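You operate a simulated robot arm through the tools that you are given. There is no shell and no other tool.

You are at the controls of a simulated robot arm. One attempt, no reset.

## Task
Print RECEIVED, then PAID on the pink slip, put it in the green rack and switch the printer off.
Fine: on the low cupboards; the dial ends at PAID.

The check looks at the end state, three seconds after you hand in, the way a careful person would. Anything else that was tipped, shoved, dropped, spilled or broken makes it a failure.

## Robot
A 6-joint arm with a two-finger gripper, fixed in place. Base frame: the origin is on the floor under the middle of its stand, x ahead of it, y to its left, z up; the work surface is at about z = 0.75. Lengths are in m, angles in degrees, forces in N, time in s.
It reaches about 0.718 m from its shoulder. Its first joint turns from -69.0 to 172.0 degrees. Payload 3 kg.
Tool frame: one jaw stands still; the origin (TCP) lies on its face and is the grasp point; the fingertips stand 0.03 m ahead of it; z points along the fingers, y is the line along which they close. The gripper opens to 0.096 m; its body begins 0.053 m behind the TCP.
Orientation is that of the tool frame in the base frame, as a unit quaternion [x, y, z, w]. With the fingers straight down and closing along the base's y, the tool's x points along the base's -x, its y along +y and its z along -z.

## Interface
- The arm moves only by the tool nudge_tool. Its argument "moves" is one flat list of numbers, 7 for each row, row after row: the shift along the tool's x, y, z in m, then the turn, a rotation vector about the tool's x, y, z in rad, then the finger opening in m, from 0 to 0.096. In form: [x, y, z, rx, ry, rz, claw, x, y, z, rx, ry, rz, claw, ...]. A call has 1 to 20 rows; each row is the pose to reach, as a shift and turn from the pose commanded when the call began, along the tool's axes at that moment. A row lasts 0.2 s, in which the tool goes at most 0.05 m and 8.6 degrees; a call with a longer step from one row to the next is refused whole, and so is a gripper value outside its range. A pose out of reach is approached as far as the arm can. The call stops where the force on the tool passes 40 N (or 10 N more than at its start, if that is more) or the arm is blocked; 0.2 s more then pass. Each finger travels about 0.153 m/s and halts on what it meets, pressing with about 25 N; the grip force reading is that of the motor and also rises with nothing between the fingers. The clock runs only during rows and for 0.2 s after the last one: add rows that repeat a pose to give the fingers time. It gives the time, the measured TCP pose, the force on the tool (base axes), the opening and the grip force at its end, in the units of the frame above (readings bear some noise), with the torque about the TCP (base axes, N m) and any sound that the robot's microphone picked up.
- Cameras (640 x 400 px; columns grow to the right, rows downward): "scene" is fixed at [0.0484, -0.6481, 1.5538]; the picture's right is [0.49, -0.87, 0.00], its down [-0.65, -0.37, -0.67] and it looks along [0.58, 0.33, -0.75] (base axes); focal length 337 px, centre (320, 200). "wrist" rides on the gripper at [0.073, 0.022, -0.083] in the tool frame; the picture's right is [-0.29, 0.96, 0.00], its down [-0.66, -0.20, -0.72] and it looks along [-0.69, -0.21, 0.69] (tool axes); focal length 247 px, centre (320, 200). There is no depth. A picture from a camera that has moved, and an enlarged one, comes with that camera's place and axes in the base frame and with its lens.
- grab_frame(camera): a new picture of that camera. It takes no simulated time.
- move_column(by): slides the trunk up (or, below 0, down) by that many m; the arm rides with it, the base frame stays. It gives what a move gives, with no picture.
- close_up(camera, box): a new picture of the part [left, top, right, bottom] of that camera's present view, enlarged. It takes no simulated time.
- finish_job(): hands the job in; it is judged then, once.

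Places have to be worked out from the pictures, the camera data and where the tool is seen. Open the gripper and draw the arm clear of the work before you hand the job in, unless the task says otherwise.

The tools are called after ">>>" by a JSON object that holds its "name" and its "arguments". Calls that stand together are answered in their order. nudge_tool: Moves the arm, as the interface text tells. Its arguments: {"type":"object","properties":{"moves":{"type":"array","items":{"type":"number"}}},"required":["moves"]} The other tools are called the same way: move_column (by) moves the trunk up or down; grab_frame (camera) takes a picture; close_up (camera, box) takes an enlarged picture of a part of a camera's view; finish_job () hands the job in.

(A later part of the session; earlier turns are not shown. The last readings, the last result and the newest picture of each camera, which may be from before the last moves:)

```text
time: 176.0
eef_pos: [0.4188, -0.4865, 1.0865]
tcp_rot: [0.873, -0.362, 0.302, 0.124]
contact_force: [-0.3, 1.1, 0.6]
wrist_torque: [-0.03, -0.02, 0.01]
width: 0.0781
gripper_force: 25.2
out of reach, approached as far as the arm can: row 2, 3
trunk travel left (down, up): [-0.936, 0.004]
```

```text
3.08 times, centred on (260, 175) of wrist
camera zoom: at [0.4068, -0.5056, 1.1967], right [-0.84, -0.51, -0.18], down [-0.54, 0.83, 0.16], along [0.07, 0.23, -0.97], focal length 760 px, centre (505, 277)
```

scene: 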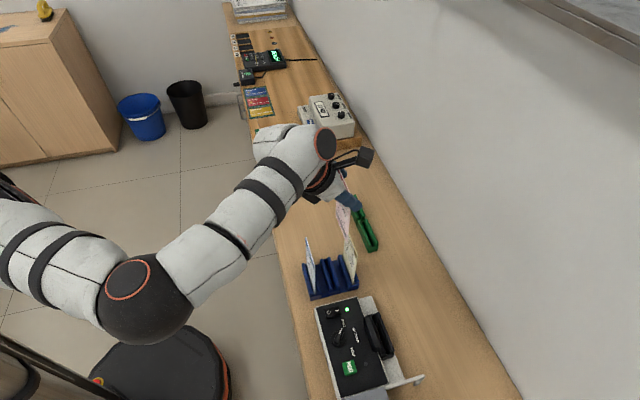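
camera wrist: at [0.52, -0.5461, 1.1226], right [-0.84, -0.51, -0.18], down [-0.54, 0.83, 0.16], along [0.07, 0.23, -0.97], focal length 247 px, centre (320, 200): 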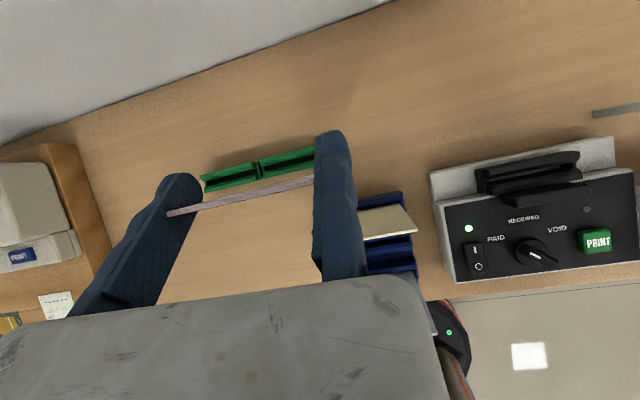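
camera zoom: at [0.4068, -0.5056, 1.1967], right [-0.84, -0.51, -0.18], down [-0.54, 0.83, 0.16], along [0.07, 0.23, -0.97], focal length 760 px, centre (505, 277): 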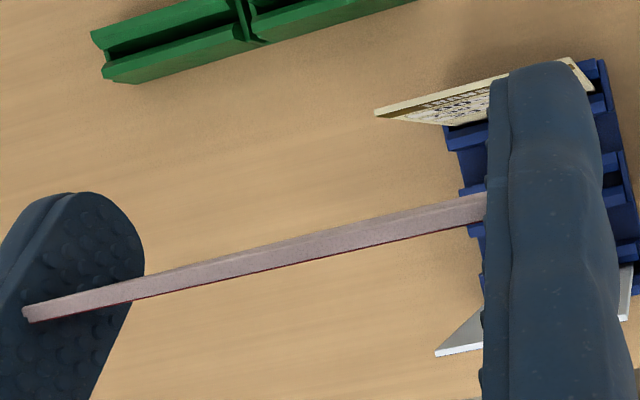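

At this height it is slightly too folded; lower down it worked before. The slip is well between its neighbours, so I descend 8 cm with the arm and then make the small shift.

>>> {"name": "nudge_tool", "arguments": {"moves": [-0.0247, 0, 0.0314, 0, 0, 0, 0.06, -0.0493, 0, 0.0629, 0, 0, 0, 0.06, -0.0562, 0.0046, 0.0575, 0, 0, 0, 0.06, -0.0562, 0.0046, 0.0575, 0, 0, 0, 0.06]}}

>>> {"name": "close_up", "arguments": {"camera": "scene", "box": [290, 200, 380, 310]}}

>>> {"name": "close_up", "arguments": {"camera": "wrist", "box": [180, 110, 340, 240]}}

```text
time: 177.0
eef_pos: [0.4077, -0.4824, 1.006]
tcp_rot: [0.873, -0.362, 0.301, 0.125]
contact_force: [1.4, 0.0, -0.2]
wrist_torque: [0.0, -0.01, 0.01]
width: 0.0782
gripper_force: 25.4
trunk travel left (down, up): [-0.936, 0.004]
```

```text
3.64 times, centred on (335, 255) of scene
camera zoom: at [0.0484, -0.6481, 1.5538], right [0.49, -0.87, 0.0], down [-0.65, -0.37, -0.67], along [0.58, 0.33, -0.75], focal length 1225 px, centre (266, 0)
```

zoom: 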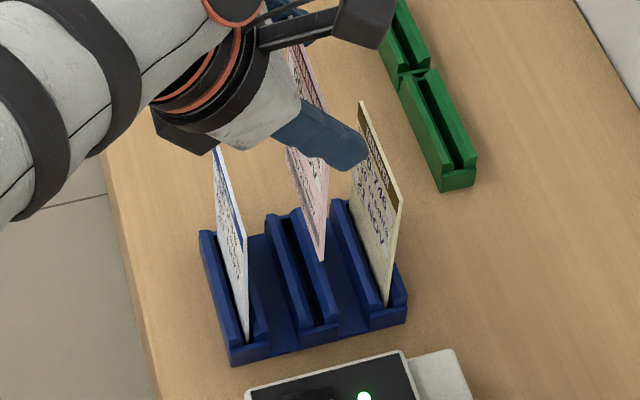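

```text
3.08 times, centred on (260, 175) of wrist
camera zoom: at [0.3951, -0.5026, 1.1153], right [-0.84, -0.51, -0.18], down [-0.54, 0.83, 0.16], along [0.07, 0.23, -0.97], focal length 760 px, centre (505, 277)
```

zoom: 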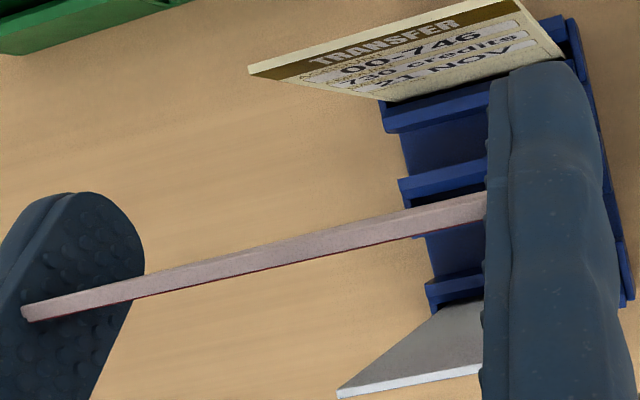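

Slip bottom projects to v≈0.633, over the slot centre. I lower it into the blue slot.

>>> {"name": "move_column", "arguments": {"by": -0.075}}

>>> {"name": "close_up", "arguments": {"camera": "scene", "box": [310, 240, 370, 300]}}

>>> {"name": "move_column", "arguments": {"by": -0.03}}

>>> {"name": "move_column", "arguments": {"by": -0.003}}

```text
time: 178.1
eef_pos: [0.4067, -0.4832, 0.9308]
tcp_rot: [0.873, -0.361, 0.302, 0.125]
contact_force: [-0.8, 0.0, -0.8]
wrist_torque: [-0.01, 0.01, -0.01]
width: 0.078
gripper_force: 24.9
trunk travel left (down, up): [-0.861, 0.079]
```

```text
6.67 times, centred on (340, 270) of scene
camera zoom: at [0.0484, -0.6481, 1.5538], right [0.49, -0.87, 0.0], down [-0.65, -0.37, -0.67], along [0.58, 0.33, -0.75], focal length 2246 px, centre (187, -267)
```

zoom: 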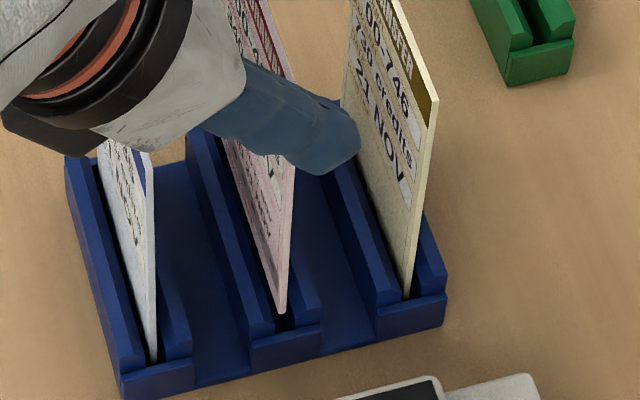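

```text
time: 178.8
eef_pos: [0.4067, -0.4804, 0.9058]
tcp_rot: [0.872, -0.361, 0.305, 0.125]
contact_force: [2.1, 3.1, 23.3]
wrist_torque: [0.26, -0.25, 0.0]
width: 0.0786
gripper_force: 25.2
trunk travel left (down, up): [-0.831, 0.109]
```

```text
time: 179.3
eef_pos: [0.4045, -0.4788, 0.9006]
tcp_rot: [0.873, -0.361, 0.304, 0.126]
contact_force: [2.4, 4.0, 22.5]
wrist_torque: [0.29, -0.4, 0.02]
width: 0.0783
gripper_force: 24.7
trunk travel left (down, up): [-0.828, 0.112]
```

The slip met something at 23 N about 9 mm above the floor, perhaps the near end lip. I back up before anything slips and look.

>>> {"name": "move_column", "arguments": {"by": 0.035}}

>>> {"name": "close_up", "arguments": {"camera": "scene", "box": [305, 235, 365, 300]}}

>>> {"name": "close_up", "arguments": {"camera": "wrist", "box": [180, 110, 340, 240]}}

```text
time: 180.1
eef_pos: [0.4071, -0.4835, 0.9334]
tcp_rot: [0.874, -0.362, 0.301, 0.125]
contact_force: [-0.6, 0.4, -0.4]
wrist_torque: [0.01, 0.02, 0.02]
width: 0.0781
gripper_force: 24.6
trunk travel left (down, up): [-0.863, 0.077]
```

```text
6.15 times, centred on (335, 268) of scene
camera zoom: at [0.0484, -0.6481, 1.5538], right [0.49, -0.87, 0.0], down [-0.65, -0.37, -0.67], along [0.58, 0.33, -0.75], focal length 2073 px, centre (228, -215)
```

zoom: 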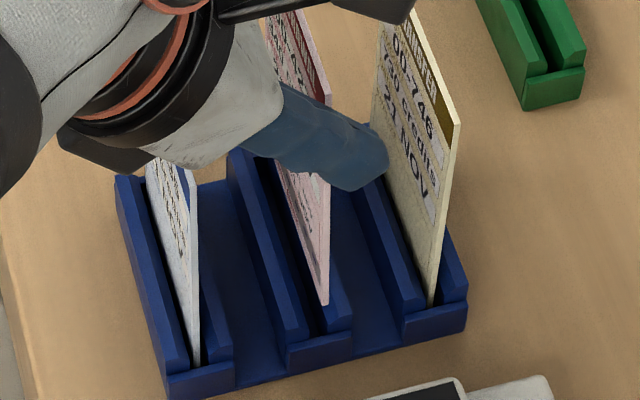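

```text
3.08 times, centred on (260, 175) of wrist
camera zoom: at [0.395, -0.5028, 1.042], right [-0.84, -0.51, -0.18], down [-0.54, 0.83, 0.16], along [0.07, 0.23, -0.97], focal length 760 px, centre (505, 277)
```

zoom: 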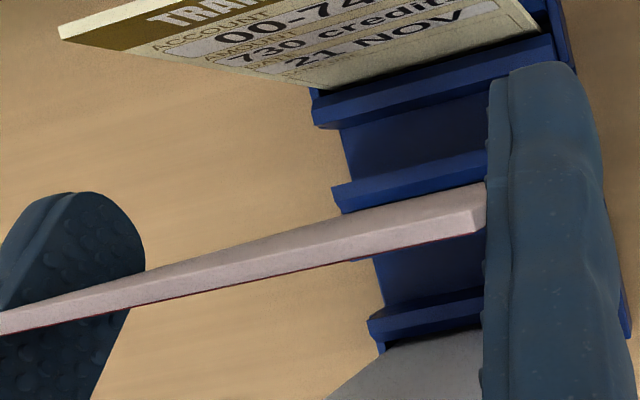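

The slip's near edge was about 2–3 mm too far over and caught the end lip; it slid a few millimetres in the grip but is still held. I shift 4 mm along and try again gently.

>>> {"name": "nudge_tool", "arguments": {"moves": [0, -0.002, 0, 0, 0, 0, 0.06, -0.0008, -0.004, -0.0006, 0, 0, 0, 0.06, -0.0008, -0.004, -0.0006, 0, 0, 0, 0.06]}}

>>> {"name": "close_up", "arguments": {"camera": "scene", "box": [305, 235, 365, 300]}}

>>> {"name": "move_column", "arguments": {"by": -0.02}}

```text
time: 180.9
eef_pos: [0.4089, -0.4794, 0.9334]
tcp_rot: [0.873, -0.362, 0.302, 0.124]
contact_force: [0.5, -0.2, 0.1]
wrist_torque: [0.0, -0.02, -0.01]
width: 0.0779
gripper_force: 25.1
trunk travel left (down, up): [-0.863, 0.077]
```

```text
6.15 times, centred on (335, 268) of scene
camera zoom: at [0.0484, -0.6481, 1.5538], right [0.49, -0.87, 0.0], down [-0.65, -0.37, -0.67], along [0.58, 0.33, -0.75], focal length 2073 px, centre (228, -215)
```

zoom: 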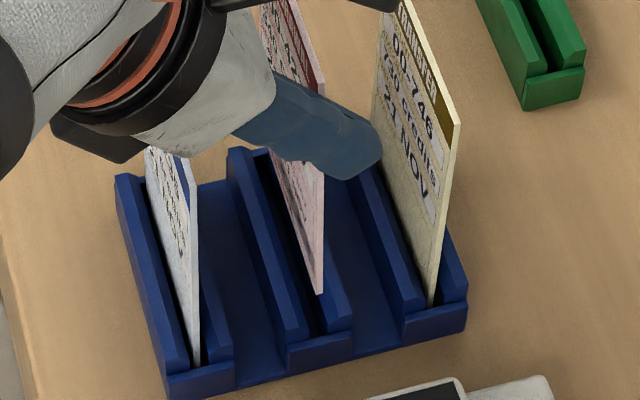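

```text
time: 181.6
eef_pos: [0.4093, -0.4784, 0.9137]
tcp_rot: [0.873, -0.361, 0.303, 0.125]
contact_force: [0.1, 0.0, 0.7]
wrist_torque: [0.03, 0.0, -0.02]
width: 0.0781
gripper_force: 24.6
trunk travel left (down, up): [-0.843, 0.097]
```

No contact so far. I continue in small steps.

>>> {"name": "move_column", "arguments": {"by": -0.008}}

>>> {"name": "move_column", "arguments": {"by": -0.005}}

>>> {"name": "move_column", "arguments": {"by": -0.003}}

```text
time: 182.2
eef_pos: [0.4097, -0.4788, 0.9042]
tcp_rot: [0.873, -0.362, 0.302, 0.125]
contact_force: [0.4, 0.9, -1.0]
wrist_torque: [0.01, 0.0, 0.0]
width: 0.0778
gripper_force: 24.9
trunk travel left (down, up): [-0.835, 0.105]
```

```text
time: 182.7
eef_pos: [0.409, -0.4794, 0.9008]
tcp_rot: [0.873, -0.362, 0.301, 0.125]
contact_force: [0.4, -0.2, 0.1]
wrist_torque: [0.02, 0.01, 0.01]
width: 0.078
gripper_force: 25.0
trunk travel left (down, up): [-0.83, 0.11]
```

```text
time: 183.2
eef_pos: [0.4089, -0.4794, 0.8971]
tcp_rot: [0.874, -0.362, 0.301, 0.124]
contact_force: [0.1, -0.1, 0.2]
wrist_torque: [-0.02, 0.02, -0.03]
width: 0.0781
gripper_force: 24.9
trunk travel left (down, up): [-0.827, 0.113]
```

Still no floor contact, which confirms the slip slid up a few millimetres in the grip. A few more small steps.

>>> {"name": "move_column", "arguments": {"by": -0.003}}

>>> {"name": "move_column", "arguments": {"by": -0.003}}

>>> {"name": "move_column", "arguments": {"by": -0.002}}

```text
time: 183.8
eef_pos: [0.4079, -0.4792, 0.8929]
tcp_rot: [0.874, -0.361, 0.301, 0.125]
contact_force: [0.7, -0.2, -0.2]
wrist_torque: [0.02, -0.02, 0.0]
width: 0.0782
gripper_force: 25.6
trunk travel left (down, up): [-0.824, 0.116]
```

```text
time: 184.3
eef_pos: [0.4085, -0.4793, 0.8912]
tcp_rot: [0.873, -0.362, 0.302, 0.125]
contact_force: [-0.2, -0.3, -1.0]
wrist_torque: [-0.01, -0.04, -0.03]
width: 0.0779
gripper_force: 25.3
trunk travel left (down, up): [-0.821, 0.119]
```

```text
time: 184.8
eef_pos: [0.4087, -0.4781, 0.8884]
tcp_rot: [0.873, -0.362, 0.302, 0.125]
contact_force: [0.2, 0.1, 0.3]
wrist_torque: [-0.01, 0.01, 0.03]
width: 0.0781
gripper_force: 25.2
trunk travel left (down, up): [-0.819, 0.121]
```

Still free. I check the clearances visually before going further.

>>> {"name": "close_up", "arguments": {"camera": "scene", "box": [295, 215, 375, 305]}}

>>> {"name": "close_up", "arguments": {"camera": "wrist", "box": [120, 110, 360, 270]}}

```text
4.44 times, centred on (335, 260) of scene
camera zoom: at [0.0484, -0.6481, 1.5538], right [0.49, -0.87, 0.0], down [-0.65, -0.37, -0.67], along [0.58, 0.33, -0.75], focal length 1497 px, centre (253, -67)
```

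zoom: 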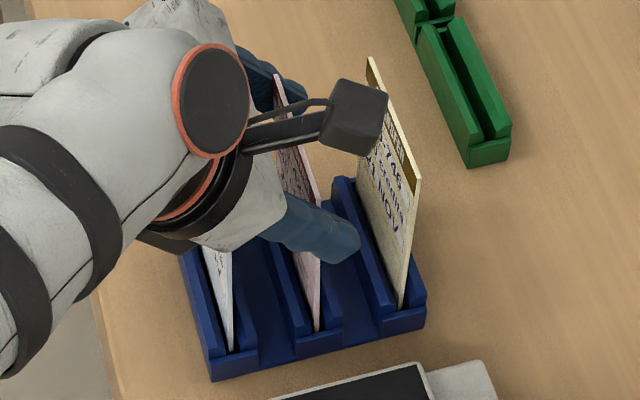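

```text
2.50 times, centred on (240, 190) of wrist
camera zoom: at [0.3972, -0.4989, 0.9987], right [-0.84, -0.51, -0.18], down [-0.54, 0.83, 0.16], along [0.07, 0.23, -0.97], focal length 617 px, centre (520, 225)
```

zoom: 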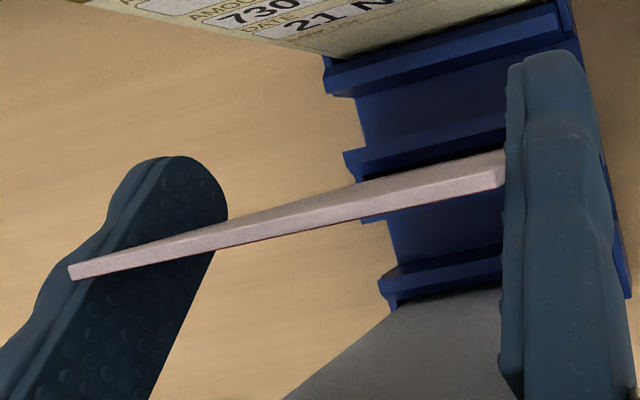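

It looks almost down. One or two more small steps.

>>> {"name": "move_column", "arguments": {"by": -0.002}}

>>> {"name": "move_column", "arguments": {"by": -0.002}}

```text
time: 185.3
eef_pos: [0.4085, -0.4792, 0.8871]
tcp_rot: [0.873, -0.361, 0.302, 0.125]
contact_force: [0.5, -0.2, -0.1]
wrist_torque: [0.01, 0.0, 0.0]
width: 0.078
gripper_force: 25.2
trunk travel left (down, up): [-0.817, 0.123]
```

```text
time: 185.8
eef_pos: [0.4094, -0.4796, 0.8854]
tcp_rot: [0.873, -0.362, 0.302, 0.125]
contact_force: [-0.4, -0.1, -0.4]
wrist_torque: [-0.01, -0.01, 0.01]
width: 0.0779
gripper_force: 25.1
trunk travel left (down, up): [-0.815, 0.125]
```

The remaining gap can only be a couple of millimetres, and I don't want to go closer to the front slip. I release gently here.

>>> {"name": "nudge_tool", "arguments": {"moves": [0, 0, 0, 0, 0, 0, 0.077, 0, 0, 0, 0, 0, 0, 0.079, 0, 0, 0, 0, 0, 0, 0.081, 0, 0, 0, 0, 0, 0, 0.085, 0, 0.001, 0, 0, 0, 0, 0.09, 0, 0.003, 0, 0, 0, 0, 0.095, 0, 0.006, 0, 0, 0, 0, 0.096, 0, 0.008, 0, 0, 0, 0, 0.096]}}

>>> {"name": "close_up", "arguments": {"camera": "wrist", "box": [120, 110, 360, 270]}}

```text
time: 187.6
eef_pos: [0.4026, -0.4851, 0.8856]
tcp_rot: [0.874, -0.361, 0.301, 0.124]
contact_force: [-0.6, 0.8, 1.1]
wrist_torque: [0.0, -0.01, 0.05]
width: 0.0959
gripper_force: 0.1
trunk travel left (down, up): [-0.815, 0.125]
```

```text
2.50 times, centred on (240, 190) of wrist
camera zoom: at [0.3909, -0.5047, 0.9951], right [-0.84, -0.51, -0.18], down [-0.54, 0.83, 0.16], along [0.07, 0.23, -0.97], focal length 617 px, centre (520, 225)
```

zoom: 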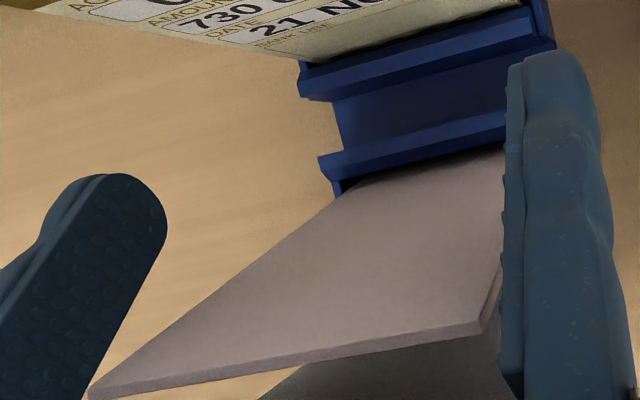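

The slip leaned toward the robot after release, so this slot also has play. I will set it upright here first: I move the jaws to follow the leaning slip and grip it again.

>>> {"name": "nudge_tool", "arguments": {"moves": [-0.0066, 0, -0.0067, 0, 0, 0, 0.096, -0.0132, 0, -0.0135, 0, 0, 0, 0.096, -0.0132, -0.004, -0.0135, 0, 0, 0, 0.096, -0.0132, -0.0082, -0.0135, 0, 0, 0, 0.096, -0.0132, -0.0082, -0.0135, 0, 0, 0, 0.085, -0.0132, -0.0082, -0.0135, 0, 0, 0, 0.06, -0.0132, -0.0082, -0.0135, 0, 0, 0, 0.06]}}

>>> {"name": "close_up", "arguments": {"camera": "wrist", "box": [120, 110, 360, 270]}}

```text
time: 189.2
eef_pos: [0.3951, -0.4654, 0.8872]
tcp_rot: [0.873, -0.362, 0.302, 0.125]
contact_force: [0.7, -0.6, 0.4]
wrist_torque: [0.06, -0.03, -0.04]
width: 0.0784
gripper_force: 25.5
trunk travel left (down, up): [-0.815, 0.125]
```

```text
2.50 times, centred on (240, 190) of wrist
camera zoom: at [0.3845, -0.4853, 0.9975], right [-0.84, -0.51, -0.18], down [-0.54, 0.83, 0.16], along [0.07, 0.23, -0.97], focal length 617 px, centre (520, 225)
```

zoom: 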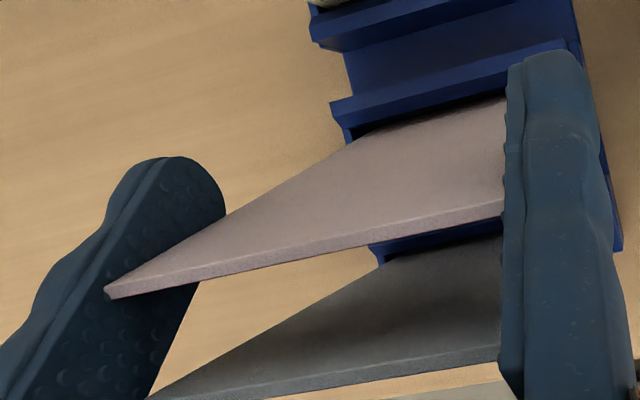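

Regripped. I lift it slightly, rotate the tool back 11° about the slip's foot to bring it upright, and then raise it to measure its lean.

>>> {"name": "nudge_tool", "arguments": {"moves": [0.0025, 0, -0.0031, 0, 0, 0, 0.06, 0.0134, 0, 0.0037, 0, -0.0965, 0, 0.06, 0.0241, 0, 0.0106, 0, -0.193, 0, 0.06, 0.0241, 0, 0.0106, 0, -0.193, 0, 0.06]}}

>>> {"name": "move_column", "arguments": {"by": 0.07}}

>>> {"name": "close_up", "arguments": {"camera": "scene", "box": [290, 200, 380, 300]}}

>>> {"name": "close_up", "arguments": {"camera": "wrist", "box": [120, 100, 360, 260]}}

```text
time: 190.2
eef_pos: [0.4137, -0.4842, 0.8948]
tcp_rot: [0.899, -0.372, 0.216, 0.089]
contact_force: [-0.3, -0.7, -0.7]
wrist_torque: [-0.02, -0.02, 0.03]
width: 0.0785
gripper_force: 25.2
trunk travel left (down, up): [-0.815, 0.125]
```

```text
time: 191.3
eef_pos: [0.4134, -0.4829, 0.9644]
tcp_rot: [0.898, -0.372, 0.215, 0.09]
contact_force: [-0.1, -0.2, 0.9]
wrist_torque: [0.01, 0.01, -0.01]
width: 0.0784
gripper_force: 24.5
trunk travel left (down, up): [-0.885, 0.055]
```

```text
4.00 times, centred on (335, 250) of scene
camera zoom: at [0.0484, -0.6481, 1.5538], right [0.49, -0.87, 0.0], down [-0.65, -0.37, -0.67], along [0.58, 0.33, -0.75], focal length 1347 px, centre (260, 0)
```

zoom: 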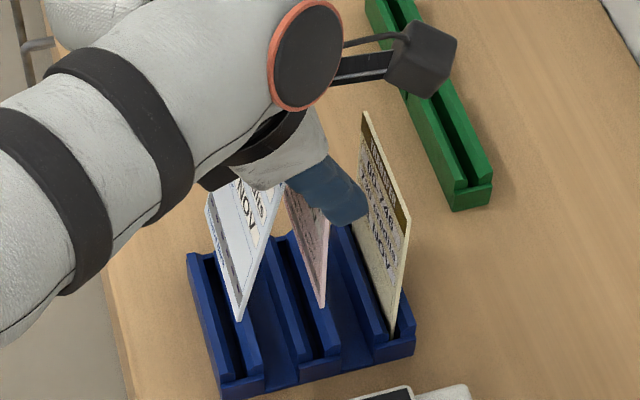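

```text
2.50 times, centred on (240, 180) of wrist
camera zoom: at [0.4166, -0.5178, 1.0709], right [-0.86, -0.49, -0.13], down [-0.51, 0.79, 0.34], along [-0.06, 0.36, -0.93], focal length 617 px, centre (520, 250)
```

zoom: 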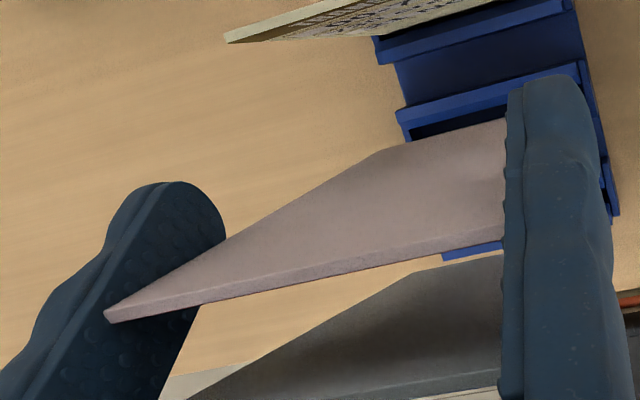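

Problem: the white DEPOSIT slip came up too. The tilted jaws pinched its edges as well. I stop and look closely before reversing.

>>> {"name": "close_up", "arguments": {"camera": "scene", "box": [300, 225, 370, 300]}}

>>> {"name": "grab_frame", "arguments": {"camera": "wrist"}}

```text
5.33 times, centred on (335, 262) of scene
camera zoom: at [0.0484, -0.6481, 1.5538], right [0.49, -0.87, 0.0], down [-0.65, -0.37, -0.67], along [0.58, 0.33, -0.75], focal length 1797 px, centre (240, -133)
```

zoom: 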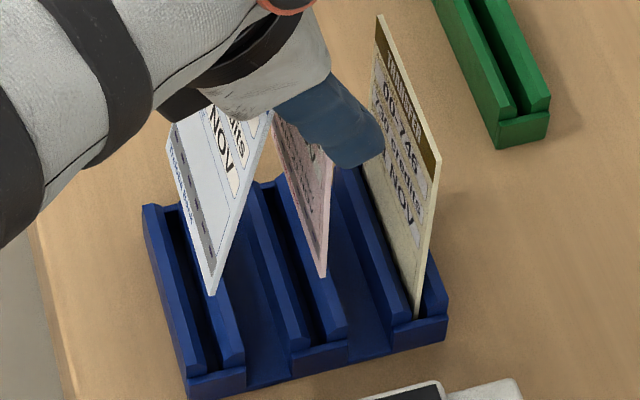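

```text
taken
camera wrist: at [0.4166, -0.5178, 1.0709], right [-0.86, -0.49, -0.13], down [-0.51, 0.79, 0.34], along [-0.06, 0.36, -0.93], focal length 247 px, centre (320, 200)
```

wrist: 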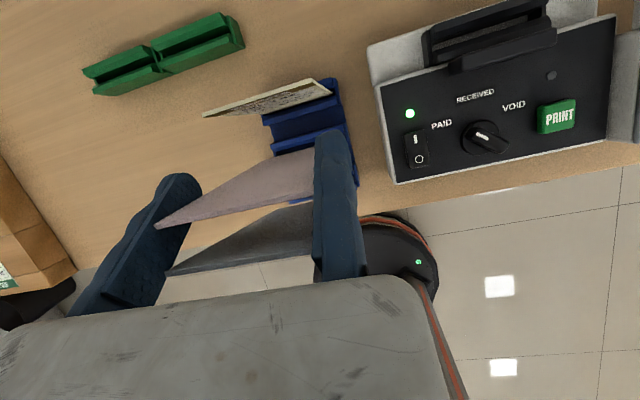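

DEPOSIT hangs straight above its own slot, so reversing my motions exactly should put it back. I lower the column the same 0.07.

>>> {"name": "move_column", "arguments": {"by": -0.04}}

>>> {"name": "close_up", "arguments": {"camera": "scene", "box": [300, 225, 370, 300]}}

```text
time: 192.2
eef_pos: [0.4134, -0.4833, 0.9254]
tcp_rot: [0.898, -0.373, 0.217, 0.09]
contact_force: [-0.4, 1.1, -0.5]
wrist_torque: [0.01, -0.03, 0.0]
width: 0.0784
gripper_force: 24.7
trunk travel left (down, up): [-0.845, 0.095]
```

```text
5.33 times, centred on (335, 262) of scene
camera zoom: at [0.0484, -0.6481, 1.5538], right [0.49, -0.87, 0.0], down [-0.65, -0.37, -0.67], along [0.58, 0.33, -0.75], focal length 1797 px, centre (240, -133)
```

zoom: 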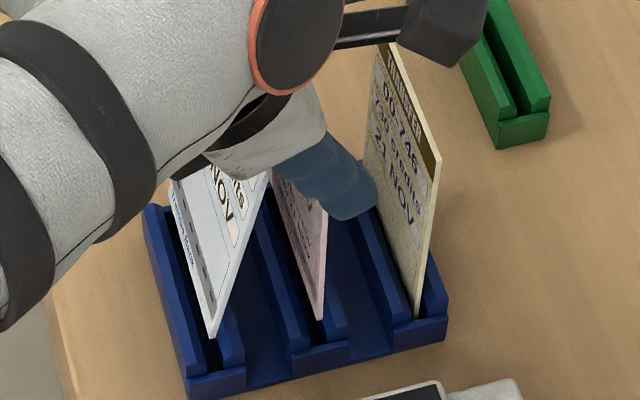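

Both feet are over their slots. I lower the remaining 3 cm in two steps, watching the force.

>>> {"name": "move_column", "arguments": {"by": -0.015}}

>>> {"name": "move_column", "arguments": {"by": -0.015}}

>>> {"name": "close_up", "arguments": {"camera": "scene", "box": [300, 225, 370, 300]}}

```text
time: 192.8
eef_pos: [0.413, -0.4842, 0.9101]
tcp_rot: [0.898, -0.372, 0.216, 0.089]
contact_force: [0.0, -0.4, 0.0]
wrist_torque: [-0.04, 0.01, -0.01]
width: 0.0786
gripper_force: 25.3
trunk travel left (down, up): [-0.83, 0.11]
```

```text
time: 193.4
eef_pos: [0.4137, -0.4831, 0.8948]
tcp_rot: [0.898, -0.372, 0.217, 0.09]
contact_force: [-0.3, -0.5, -0.8]
wrist_torque: [-0.02, -0.02, 0.01]
width: 0.0786
gripper_force: 25.3
trunk travel left (down, up): [-0.815, 0.125]
```

```text
5.33 times, centred on (335, 262) of scene
camera zoom: at [0.0484, -0.6481, 1.5538], right [0.49, -0.87, 0.0], down [-0.65, -0.37, -0.67], along [0.58, 0.33, -0.75], focal length 1797 px, centre (240, -133)
```

zoom: 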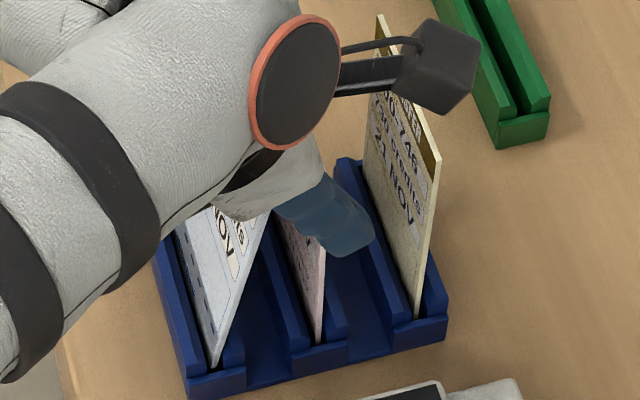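

Both feet are in their slots again. I now reverse the rotation exactly, returning to the pose where I had closed the jaws.

>>> {"name": "nudge_tool", "arguments": {"moves": [-0.006, 0, -0.0024, 0, 0.0483, 0, 0.06, -0.0119, 0, -0.0047, 0, 0.0965, 0, 0.06, -0.0179, 0, -0.007, 0, 0.1448, 0, 0.06, -0.0238, 0, -0.0093, 0, 0.193, 0, 0.06, -0.0257, 0, -0.0058, 0, 0.193, 0, 0.06]}}

>>> {"name": "close_up", "arguments": {"camera": "scene", "box": [300, 225, 370, 300]}}

>>> {"name": "close_up", "arguments": {"camera": "wrist", "box": [120, 100, 360, 300]}}

```text
time: 194.6
eef_pos: [0.3954, -0.4662, 0.8873]
tcp_rot: [0.873, -0.361, 0.303, 0.124]
contact_force: [2.8, -2.5, 3.2]
wrist_torque: [-0.1, -0.4, -0.11]
width: 0.0785
gripper_force: 25.0
trunk travel left (down, up): [-0.815, 0.125]
```

```text
5.33 times, centred on (335, 262) of scene
camera zoom: at [0.0484, -0.6481, 1.5538], right [0.49, -0.87, 0.0], down [-0.65, -0.37, -0.67], along [0.58, 0.33, -0.75], focal length 1797 px, centre (240, -133)
```

zoom: 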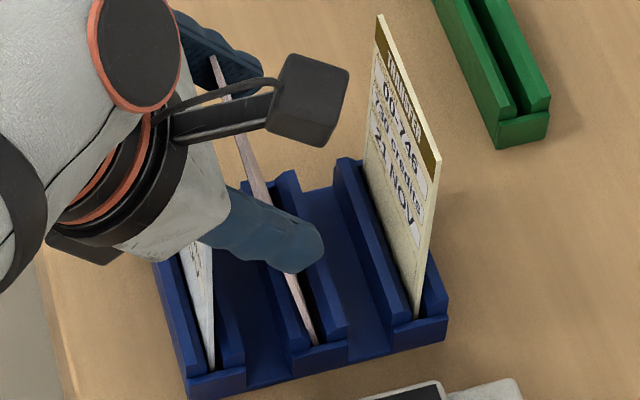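

```text
2.00 times, centred on (240, 200) of wrist
camera zoom: at [0.3837, -0.4843, 0.9974], right [-0.84, -0.51, -0.18], down [-0.54, 0.83, 0.16], along [0.07, 0.23, -0.97], focal length 494 px, centre (480, 200)
```

zoom: 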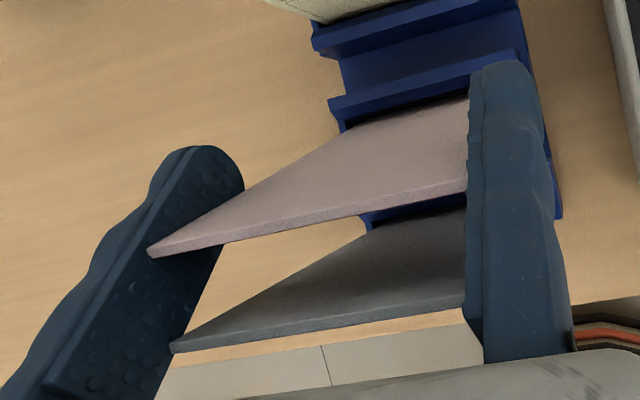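

Back in the original grip pose, and DEPOSIT sits relative to the jaws exactly as when I first closed. I open gently so both slips stay in their slots.

>>> {"name": "nudge_tool", "arguments": {"moves": [0, 0, 0, 0, 0, 0, 0.077, 0, 0, 0, 0, 0, 0, 0.079, 0, 0, 0, 0, 0, 0, 0.081, 0, 0, 0, 0, 0, 0, 0.085, 0, 0.001, 0, 0, 0, 0, 0.09, 0, 0.003, 0, 0, 0, 0, 0.096, 0, 0.006, 0, 0, 0, 0, 0.096, 0, 0.009, 0, 0, 0, 0, 0.096]}}

>>> {"name": "close_up", "arguments": {"camera": "wrist", "box": [120, 100, 360, 300]}}

>>> {"name": "close_up", "arguments": {"camera": "scene", "box": [300, 225, 370, 300]}}

```text
time: 196.4
eef_pos: [0.3889, -0.4717, 0.8895]
tcp_rot: [0.873, -0.362, 0.302, 0.124]
contact_force: [0.1, 0.3, 0.1]
wrist_torque: [-0.03, 0.0, 0.0]
width: 0.0961
gripper_force: 0.1
trunk travel left (down, up): [-0.815, 0.125]
```

```text
2.00 times, centred on (240, 200) of wrist
camera zoom: at [0.3771, -0.4912, 0.9977], right [-0.84, -0.51, -0.18], down [-0.54, 0.83, 0.16], along [0.07, 0.23, -0.97], focal length 494 px, centre (480, 200)
```

zoom: 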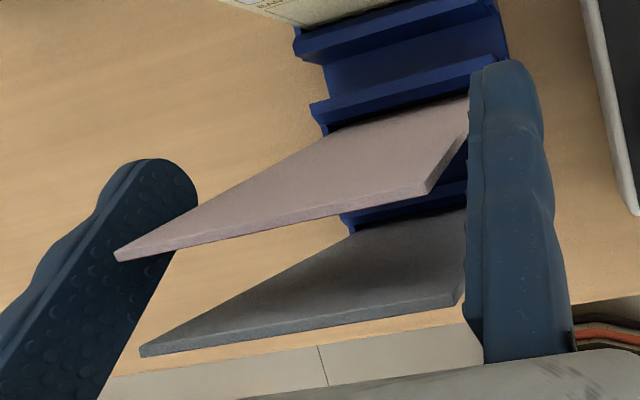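

```text
5.33 times, centred on (335, 262) of scene
camera zoom: at [0.0484, -0.6481, 1.5538], right [0.49, -0.87, 0.0], down [-0.65, -0.37, -0.67], along [0.58, 0.33, -0.75], focal length 1797 px, centre (240, -133)
```

zoom: 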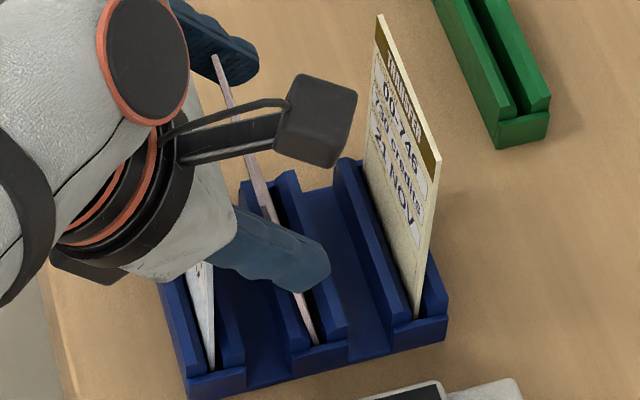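

Both slips are back: DEPOSIT stands upright (top at v≈0.584) and the pink one leans in its slot. I raise the gripper straight out.

>>> {"name": "move_column", "arguments": {"by": 0.12}}

>>> {"name": "close_up", "arguments": {"camera": "scene", "box": [290, 215, 380, 310]}}

>>> {"name": "close_up", "arguments": {"camera": "wrist", "box": [200, 100, 360, 260]}}

```text
time: 197.9
eef_pos: [0.3884, -0.4715, 1.0075]
tcp_rot: [0.874, -0.361, 0.301, 0.125]
contact_force: [0.0, -0.4, -0.3]
wrist_torque: [0.01, -0.04, -0.02]
width: 0.0959
gripper_force: 0.1
trunk travel left (down, up): [-0.935, 0.005]
```

```text
4.21 times, centred on (335, 262) of scene
camera zoom: at [0.0484, -0.6481, 1.5538], right [0.49, -0.87, 0.0], down [-0.65, -0.37, -0.67], along [0.58, 0.33, -0.75], focal length 1418 px, centre (257, -63)
```

zoom: 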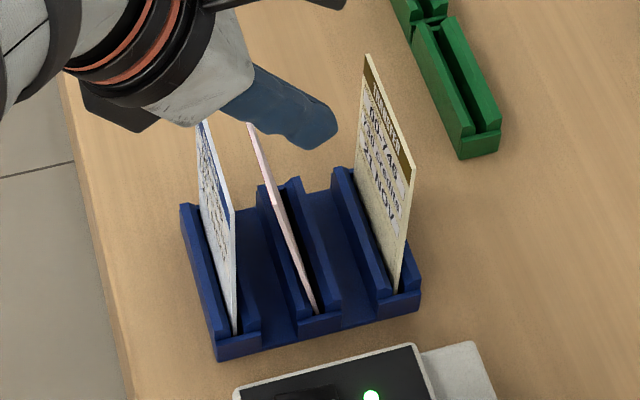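

```text
2.50 times, centred on (280, 180) of wrist
camera zoom: at [0.3772, -0.4912, 1.1176], right [-0.84, -0.51, -0.18], down [-0.54, 0.83, 0.16], along [0.07, 0.23, -0.97], focal length 617 px, centre (420, 250)
```

zoom: 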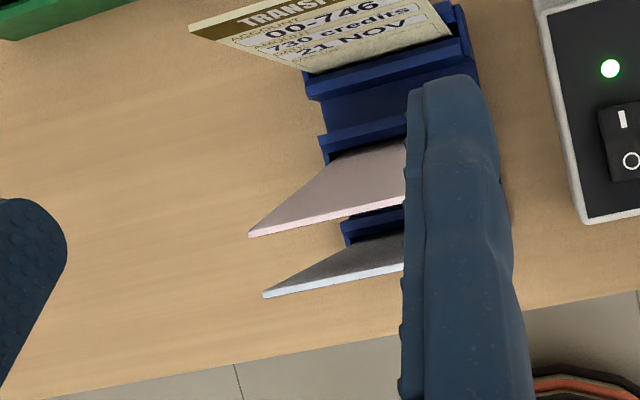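

DEPOSIT is upright and untouched now. For the leaning pink slip I use a small 8° tilt, so the fingers run parallel to it and stay clear of DEPOSIT. I change the tilt here first.

>>> {"name": "nudge_tool", "arguments": {"moves": [0, 0, 0, 0, -0.132, 0, 0.096, 0, 0, 0, 0, -0.264, 0, 0.096, 0, 0, 0, 0, -0.396, 0, 0.096, 0.0003, 0, 0.0003, 0, -0.527, 0, 0.096]}}

>>> {"name": "close_up", "arguments": {"camera": "wrist", "box": [160, 60, 360, 220]}}

>>> {"name": "close_up", "arguments": {"camera": "scene", "box": [290, 200, 380, 310]}}

```text
time: 198.9
eef_pos: [0.3913, -0.4711, 1.0062]
tcp_rot: [0.922, -0.382, 0.062, 0.026]
contact_force: [0.4, -0.8, 0.0]
wrist_torque: [0.01, 0.02, 0.0]
width: 0.0961
gripper_force: 0.0
trunk travel left (down, up): [-0.935, 0.005]
```

```text
2.50 times, centred on (260, 140) of wrist
camera zoom: at [0.4176, -0.5301, 1.0987], right [-0.88, -0.47, -0.04], down [-0.39, 0.67, 0.63], along [-0.27, 0.57, -0.78], focal length 617 px, centre (470, 350)
```

zoom: 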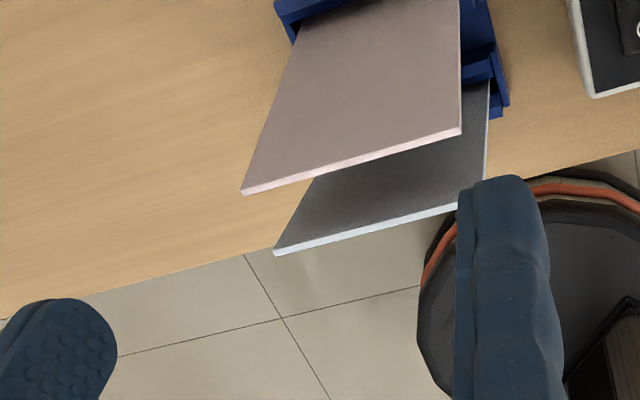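

```text
3.64 times, centred on (335, 255) of scene
camera zoom: at [0.0484, -0.6481, 1.5538], right [0.49, -0.87, 0.0], down [-0.65, -0.37, -0.67], along [0.58, 0.33, -0.75], focal length 1225 px, centre (266, 0)
```

zoom: 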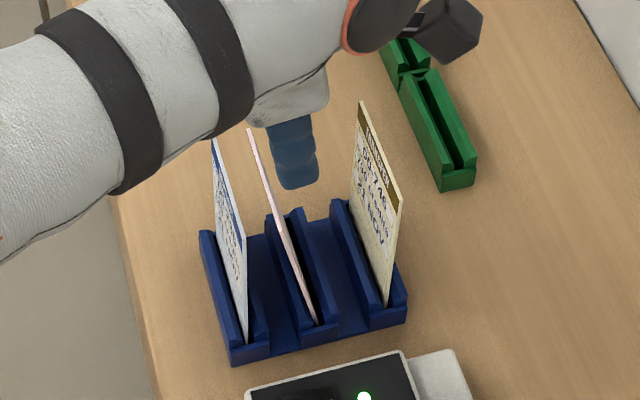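

The pink slip's top is at v≈0.606 and DEPOSIT at 0.585; with the fingers at v≈0.610 I clear DEPOSIT by over 1 cm. I lower.

>>> {"name": "move_column", "arguments": {"by": -0.08}}

>>> {"name": "close_up", "arguments": {"camera": "wrist", "box": [120, 60, 360, 220]}}

>>> {"name": "move_column", "arguments": {"by": -0.036}}

>>> {"name": "close_up", "arguments": {"camera": "wrist", "box": [120, 60, 360, 260]}}

```text
time: 200.1
eef_pos: [0.3898, -0.4722, 0.9279]
tcp_rot: [0.922, -0.381, 0.064, 0.026]
contact_force: [-0.1, -0.6, 0.2]
wrist_torque: [-0.03, 0.02, 0.0]
width: 0.0961
gripper_force: 0.0
trunk travel left (down, up): [-0.855, 0.085]
```

```text
2.50 times, centred on (240, 140) of wrist
camera zoom: at [0.4164, -0.53, 1.0194], right [-0.88, -0.47, -0.04], down [-0.39, 0.68, 0.63], along [-0.27, 0.57, -0.78], focal length 617 px, centre (520, 350)
```

zoom: 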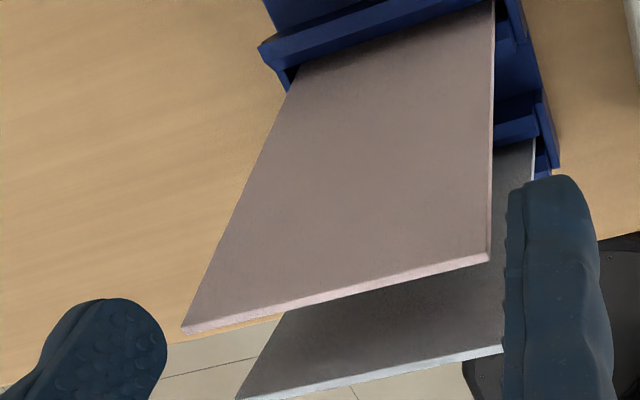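

```text
time: 200.9
eef_pos: [0.3888, -0.4719, 0.8916]
tcp_rot: [0.922, -0.382, 0.063, 0.027]
contact_force: [-0.4, 0.6, 0.3]
wrist_torque: [0.04, -0.05, 0.01]
width: 0.0959
gripper_force: 0.0
trunk travel left (down, up): [-0.819, 0.121]
```

```text
2.00 times, centred on (240, 160) of wrist
camera zoom: at [0.4163, -0.5299, 0.9835], right [-0.88, -0.47, -0.04], down [-0.39, 0.68, 0.63], along [-0.27, 0.57, -0.78], focal length 494 px, centre (480, 280)
```

zoom: 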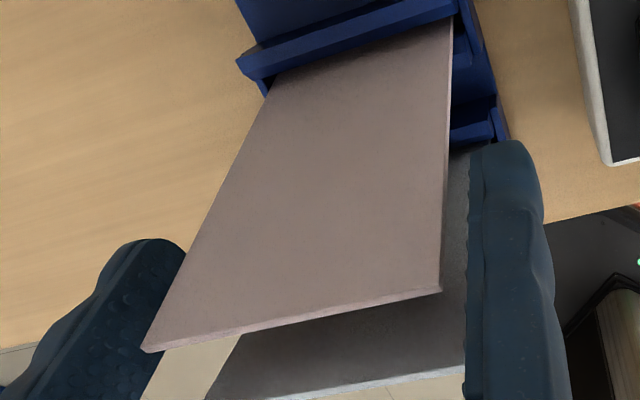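

Only the pink slip is inside the pads' reach this time. I bring the fixed jaw in, close, and lift a little to verify.

>>> {"name": "nudge_tool", "arguments": {"moves": [0, -0.004, 0, 0, 0, 0, 0.096, 0, -0.0085, 0, 0, 0, 0, 0.096, 0, -0.0085, 0, 0, 0, 0, 0.085, 0, -0.0085, 0, 0, 0, 0, 0.06, 0, -0.0085, 0, 0, 0, 0, 0.06, 0, -0.0085, 0, 0, 0, 0, 0.06]}}

>>> {"name": "move_column", "arguments": {"by": 0.004}}

>>> {"name": "close_up", "arguments": {"camera": "wrist", "box": [120, 60, 360, 260]}}

>>> {"name": "close_up", "arguments": {"camera": "scene", "box": [290, 215, 380, 310]}}

```text
time: 202.3
eef_pos: [0.3959, -0.4659, 0.8911]
tcp_rot: [0.922, -0.382, 0.064, 0.027]
contact_force: [-0.2, 0.3, 1.0]
wrist_torque: [0.06, 0.05, 0.03]
width: 0.0784
gripper_force: 25.1
trunk travel left (down, up): [-0.819, 0.121]
```

```text
time: 202.8
eef_pos: [0.3953, -0.4658, 0.8951]
tcp_rot: [0.922, -0.382, 0.064, 0.026]
contact_force: [0.2, -0.3, 0.0]
wrist_torque: [0.06, 0.05, 0.03]
width: 0.078
gripper_force: 24.4
trunk travel left (down, up): [-0.823, 0.117]
```

```text
2.00 times, centred on (240, 160) of wrist
camera zoom: at [0.4227, -0.5237, 0.9873], right [-0.88, -0.47, -0.04], down [-0.39, 0.68, 0.63], along [-0.27, 0.57, -0.78], focal length 494 px, centre (480, 280)
```

zoom: 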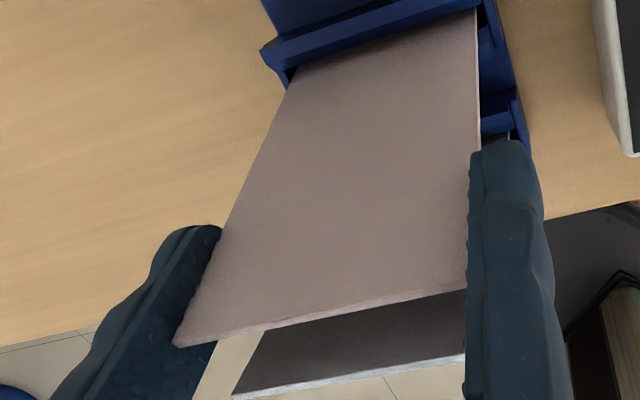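

```text
4.21 times, centred on (335, 262) of scene
camera zoom: at [0.0484, -0.6481, 1.5538], right [0.49, -0.87, 0.0], down [-0.65, -0.37, -0.67], along [0.58, 0.33, -0.75], focal length 1418 px, centre (257, -63)
```

zoom: 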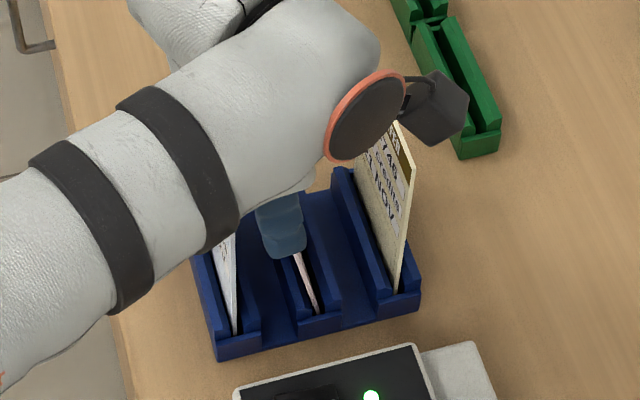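

Only the pink slip seems held now. I raise 6 cm to verify DEPOSIT stays behind before rotating.

>>> {"name": "move_column", "arguments": {"by": 0.03}}

>>> {"name": "close_up", "arguments": {"camera": "scene", "box": [290, 215, 380, 310]}}

>>> {"name": "close_up", "arguments": {"camera": "wrist", "box": [120, 60, 360, 260]}}

```text
time: 203.6
eef_pos: [0.3954, -0.4657, 0.9256]
tcp_rot: [0.921, -0.382, 0.064, 0.027]
contact_force: [-0.8, 0.6, 0.4]
wrist_torque: [0.01, -0.01, 0.04]
width: 0.0782
gripper_force: 25.0
trunk travel left (down, up): [-0.853, 0.087]
```

```text
4.21 times, centred on (335, 262) of scene
camera zoom: at [0.0484, -0.6481, 1.5538], right [0.49, -0.87, 0.0], down [-0.65, -0.37, -0.67], along [0.58, 0.33, -0.75], focal length 1418 px, centre (257, -63)
```

zoom: 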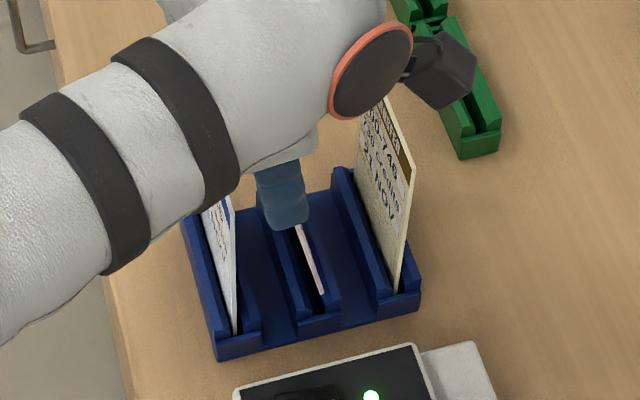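

```text
2.00 times, centred on (240, 160) of wrist
camera zoom: at [0.4229, -0.524, 1.0171], right [-0.88, -0.47, -0.04], down [-0.39, 0.68, 0.63], along [-0.27, 0.57, -0.78], focal length 494 px, centre (480, 280)
```

zoom: 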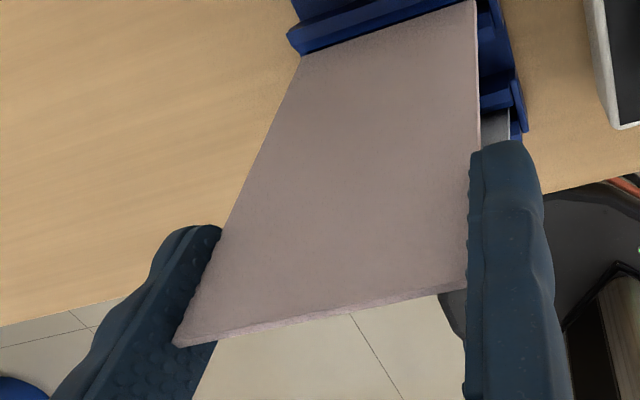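

DEPOSIT stayed in its slot. The pink slip leans 11.5° in the grip, so I rotate the tool back by that angle about the slip's foot and measure again.

>>> {"name": "nudge_tool", "arguments": {"moves": [0.0086, 0, 0.0002, 0, -0.0669, 0, 0.06, 0.0172, 0, 0.0005, 0, -0.1338, 0, 0.06, 0.0258, 0, 0.0007, 0, -0.2007, 0, 0.06, 0.0258, 0, 0.0007, 0, -0.2007, 0, 0.06]}}

>>> {"name": "close_up", "arguments": {"camera": "scene", "box": [290, 215, 380, 310]}}

```text
time: 204.6
eef_pos: [0.4134, -0.4842, 0.9287]
tcp_rot: [0.923, -0.383, -0.029, -0.013]
contact_force: [-0.1, 0.5, -0.5]
wrist_torque: [0.0, 0.01, -0.02]
width: 0.0781
gripper_force: 25.1
trunk travel left (down, up): [-0.853, 0.087]
```

```text
4.21 times, centred on (335, 262) of scene
camera zoom: at [0.0484, -0.6481, 1.5538], right [0.49, -0.87, 0.0], down [-0.65, -0.37, -0.67], along [0.58, 0.33, -0.75], focal length 1418 px, centre (257, -63)
```

zoom: 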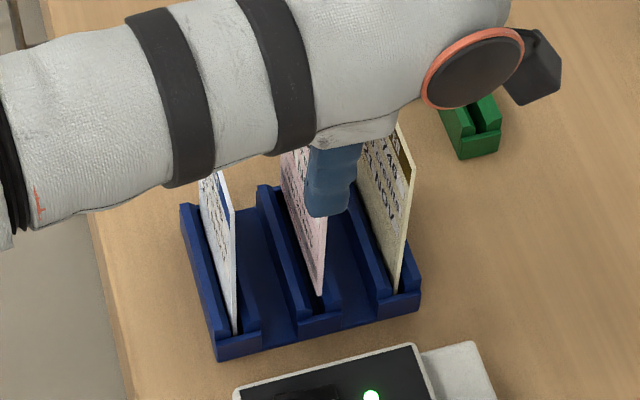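

Nearly vertical now (about 0.5°). I trim slightly and lower it to the floor of the slot with light contact.

>>> {"name": "nudge_tool", "arguments": {"moves": [-0.001, 0, 0, 0, -0.005, 0, 0.06, -0.001, 0, 0, 0, -0.005, 0, 0.06]}}

>>> {"name": "move_column", "arguments": {"by": -0.028}}

>>> {"name": "move_column", "arguments": {"by": -0.003}}

>>> {"name": "move_column", "arguments": {"by": -0.002}}

```text
time: 205.2
eef_pos: [0.413, -0.4826, 0.9288]
tcp_rot: [0.923, -0.382, -0.03, -0.014]
contact_force: [-0.4, -0.3, -0.2]
wrist_torque: [0.01, 0.0, 0.0]
width: 0.0778
gripper_force: 25.3
trunk travel left (down, up): [-0.853, 0.087]
```

```text
time: 205.9
eef_pos: [0.4132, -0.4833, 0.9012]
tcp_rot: [0.923, -0.383, -0.031, -0.013]
contact_force: [0.0, 0.0, -0.5]
wrist_torque: [0.01, -0.03, 0.0]
width: 0.0784
gripper_force: 25.2
trunk travel left (down, up): [-0.825, 0.115]
```

```text
time: 206.4
eef_pos: [0.4138, -0.4841, 0.8975]
tcp_rot: [0.924, -0.382, -0.031, -0.013]
contact_force: [0.2, -0.4, -0.2]
wrist_torque: [-0.01, 0.0, 0.01]
width: 0.0781
gripper_force: 24.6
trunk travel left (down, up): [-0.822, 0.118]
```

```text
time: 206.9
eef_pos: [0.4142, -0.4827, 0.8956]
tcp_rot: [0.923, -0.383, -0.031, -0.013]
contact_force: [-0.4, -0.1, -0.1]
wrist_torque: [-0.02, -0.01, 0.04]
width: 0.0781
gripper_force: 24.7
trunk travel left (down, up): [-0.82, 0.12]
```

Almost down. I continue in 1.5 mm steps until light contact.

>>> {"name": "move_column", "arguments": {"by": -0.0015}}

>>> {"name": "move_column", "arguments": {"by": -0.0015}}

>>> {"name": "move_column", "arguments": {"by": -0.0015}}

```text
time: 207.4
eef_pos: [0.4138, -0.4844, 0.8943]
tcp_rot: [0.923, -0.383, -0.031, -0.012]
contact_force: [0.4, 0.4, 0.8]
wrist_torque: [0.01, 0.01, 0.01]
width: 0.0782
gripper_force: 25.1
trunk travel left (down, up): [-0.819, 0.121]
```

```text
time: 207.9
eef_pos: [0.4126, -0.4828, 0.8936]
tcp_rot: [0.923, -0.382, -0.03, -0.013]
contact_force: [0.2, -0.5, 6.7]
wrist_torque: [0.06, -0.25, -0.04]
width: 0.0779
gripper_force: 24.8
trunk travel left (down, up): [-0.817, 0.123]
```

```text
time: 208.5
eef_pos: [0.4122, -0.4825, 0.8934]
tcp_rot: [0.924, -0.382, -0.029, -0.012]
contact_force: [0.8, -2.5, 15.9]
wrist_torque: [0.07, -0.58, -0.07]
width: 0.078
gripper_force: 25.1
trunk travel left (down, up): [-0.816, 0.124]
```

Floor contact. I relieve to a few newtons and release gently.

>>> {"name": "move_column", "arguments": {"by": 0.0025}}

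>>> {"name": "nudge_tool", "arguments": {"moves": [0, 0, 0, 0, 0, 0, 0.077, 0, 0, 0, 0, 0, 0, 0.079, 0, 0, 0, 0, 0, 0, 0.081, 0, 0, 0, 0, 0, 0, 0.085, 0, 0.001, 0, 0, 0, 0, 0.09, 0, 0.002, 0, 0, 0, 0, 0.096, 0, 0.005, 0, 0, 0, 0, 0.096, 0, 0.008, 0, 0, 0, 0, 0.096]}}

>>> {"name": "close_up", "arguments": {"camera": "wrist", "box": [120, 60, 360, 260]}}

```text
time: 209.0
eef_pos: [0.4121, -0.4828, 0.8938]
tcp_rot: [0.923, -0.383, -0.031, -0.014]
contact_force: [1.7, -0.7, 7.1]
wrist_torque: [0.09, -0.38, -0.06]
width: 0.0781
gripper_force: 24.8
trunk travel left (down, up): [-0.818, 0.122]
```

```text
time: 210.8
eef_pos: [0.4075, -0.4905, 0.8941]
tcp_rot: [0.924, -0.382, -0.031, -0.014]
contact_force: [-0.2, 0.3, 0.2]
wrist_torque: [0.0, -0.01, 0.02]
width: 0.096
gripper_force: 0.1
trunk travel left (down, up): [-0.818, 0.122]
```

```text
2.00 times, centred on (240, 160) of wrist
camera zoom: at [0.4466, -0.5599, 0.9706], right [-0.88, -0.47, 0.02], down [-0.29, 0.57, 0.77], along [-0.37, 0.67, -0.64], focal length 494 px, centre (480, 280)
```

zoom: 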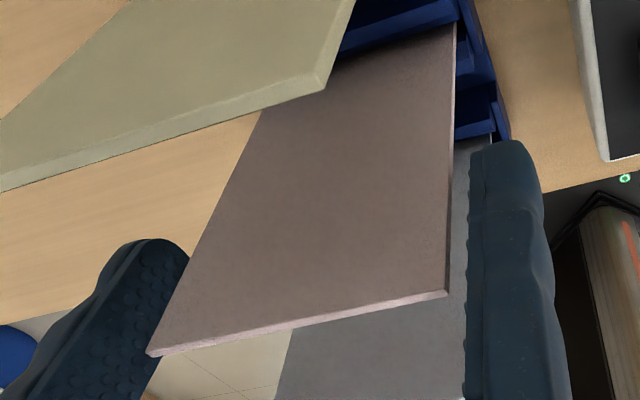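

The pink slip stands upright now (top at v≈0.635). I raise out.

>>> {"name": "move_column", "arguments": {"by": 0.115}}

>>> {"name": "close_up", "arguments": {"camera": "scene", "box": [290, 205, 380, 310]}}

```text
time: 212.2
eef_pos: [0.4063, -0.4898, 1.0071]
tcp_rot: [0.923, -0.383, -0.03, -0.013]
contact_force: [-0.4, -0.4, -0.1]
wrist_torque: [0.02, 0.0, 0.02]
width: 0.0958
gripper_force: 0.1
trunk travel left (down, up): [-0.933, 0.007]
```

```text
3.81 times, centred on (335, 258) of scene
camera zoom: at [0.0484, -0.6481, 1.5538], right [0.49, -0.87, 0.0], down [-0.65, -0.37, -0.67], along [0.58, 0.33, -0.75], focal length 1283 px, centre (263, -19)
```

zoom: 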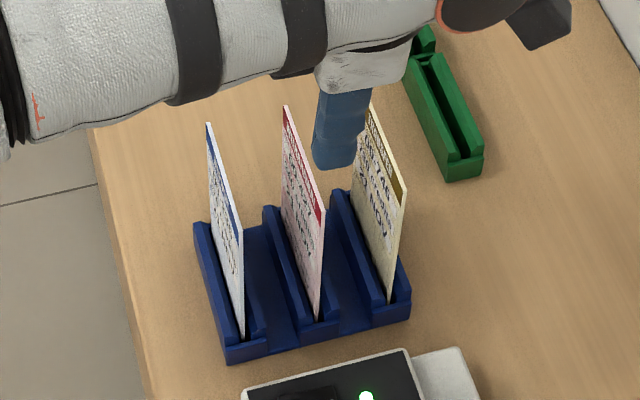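

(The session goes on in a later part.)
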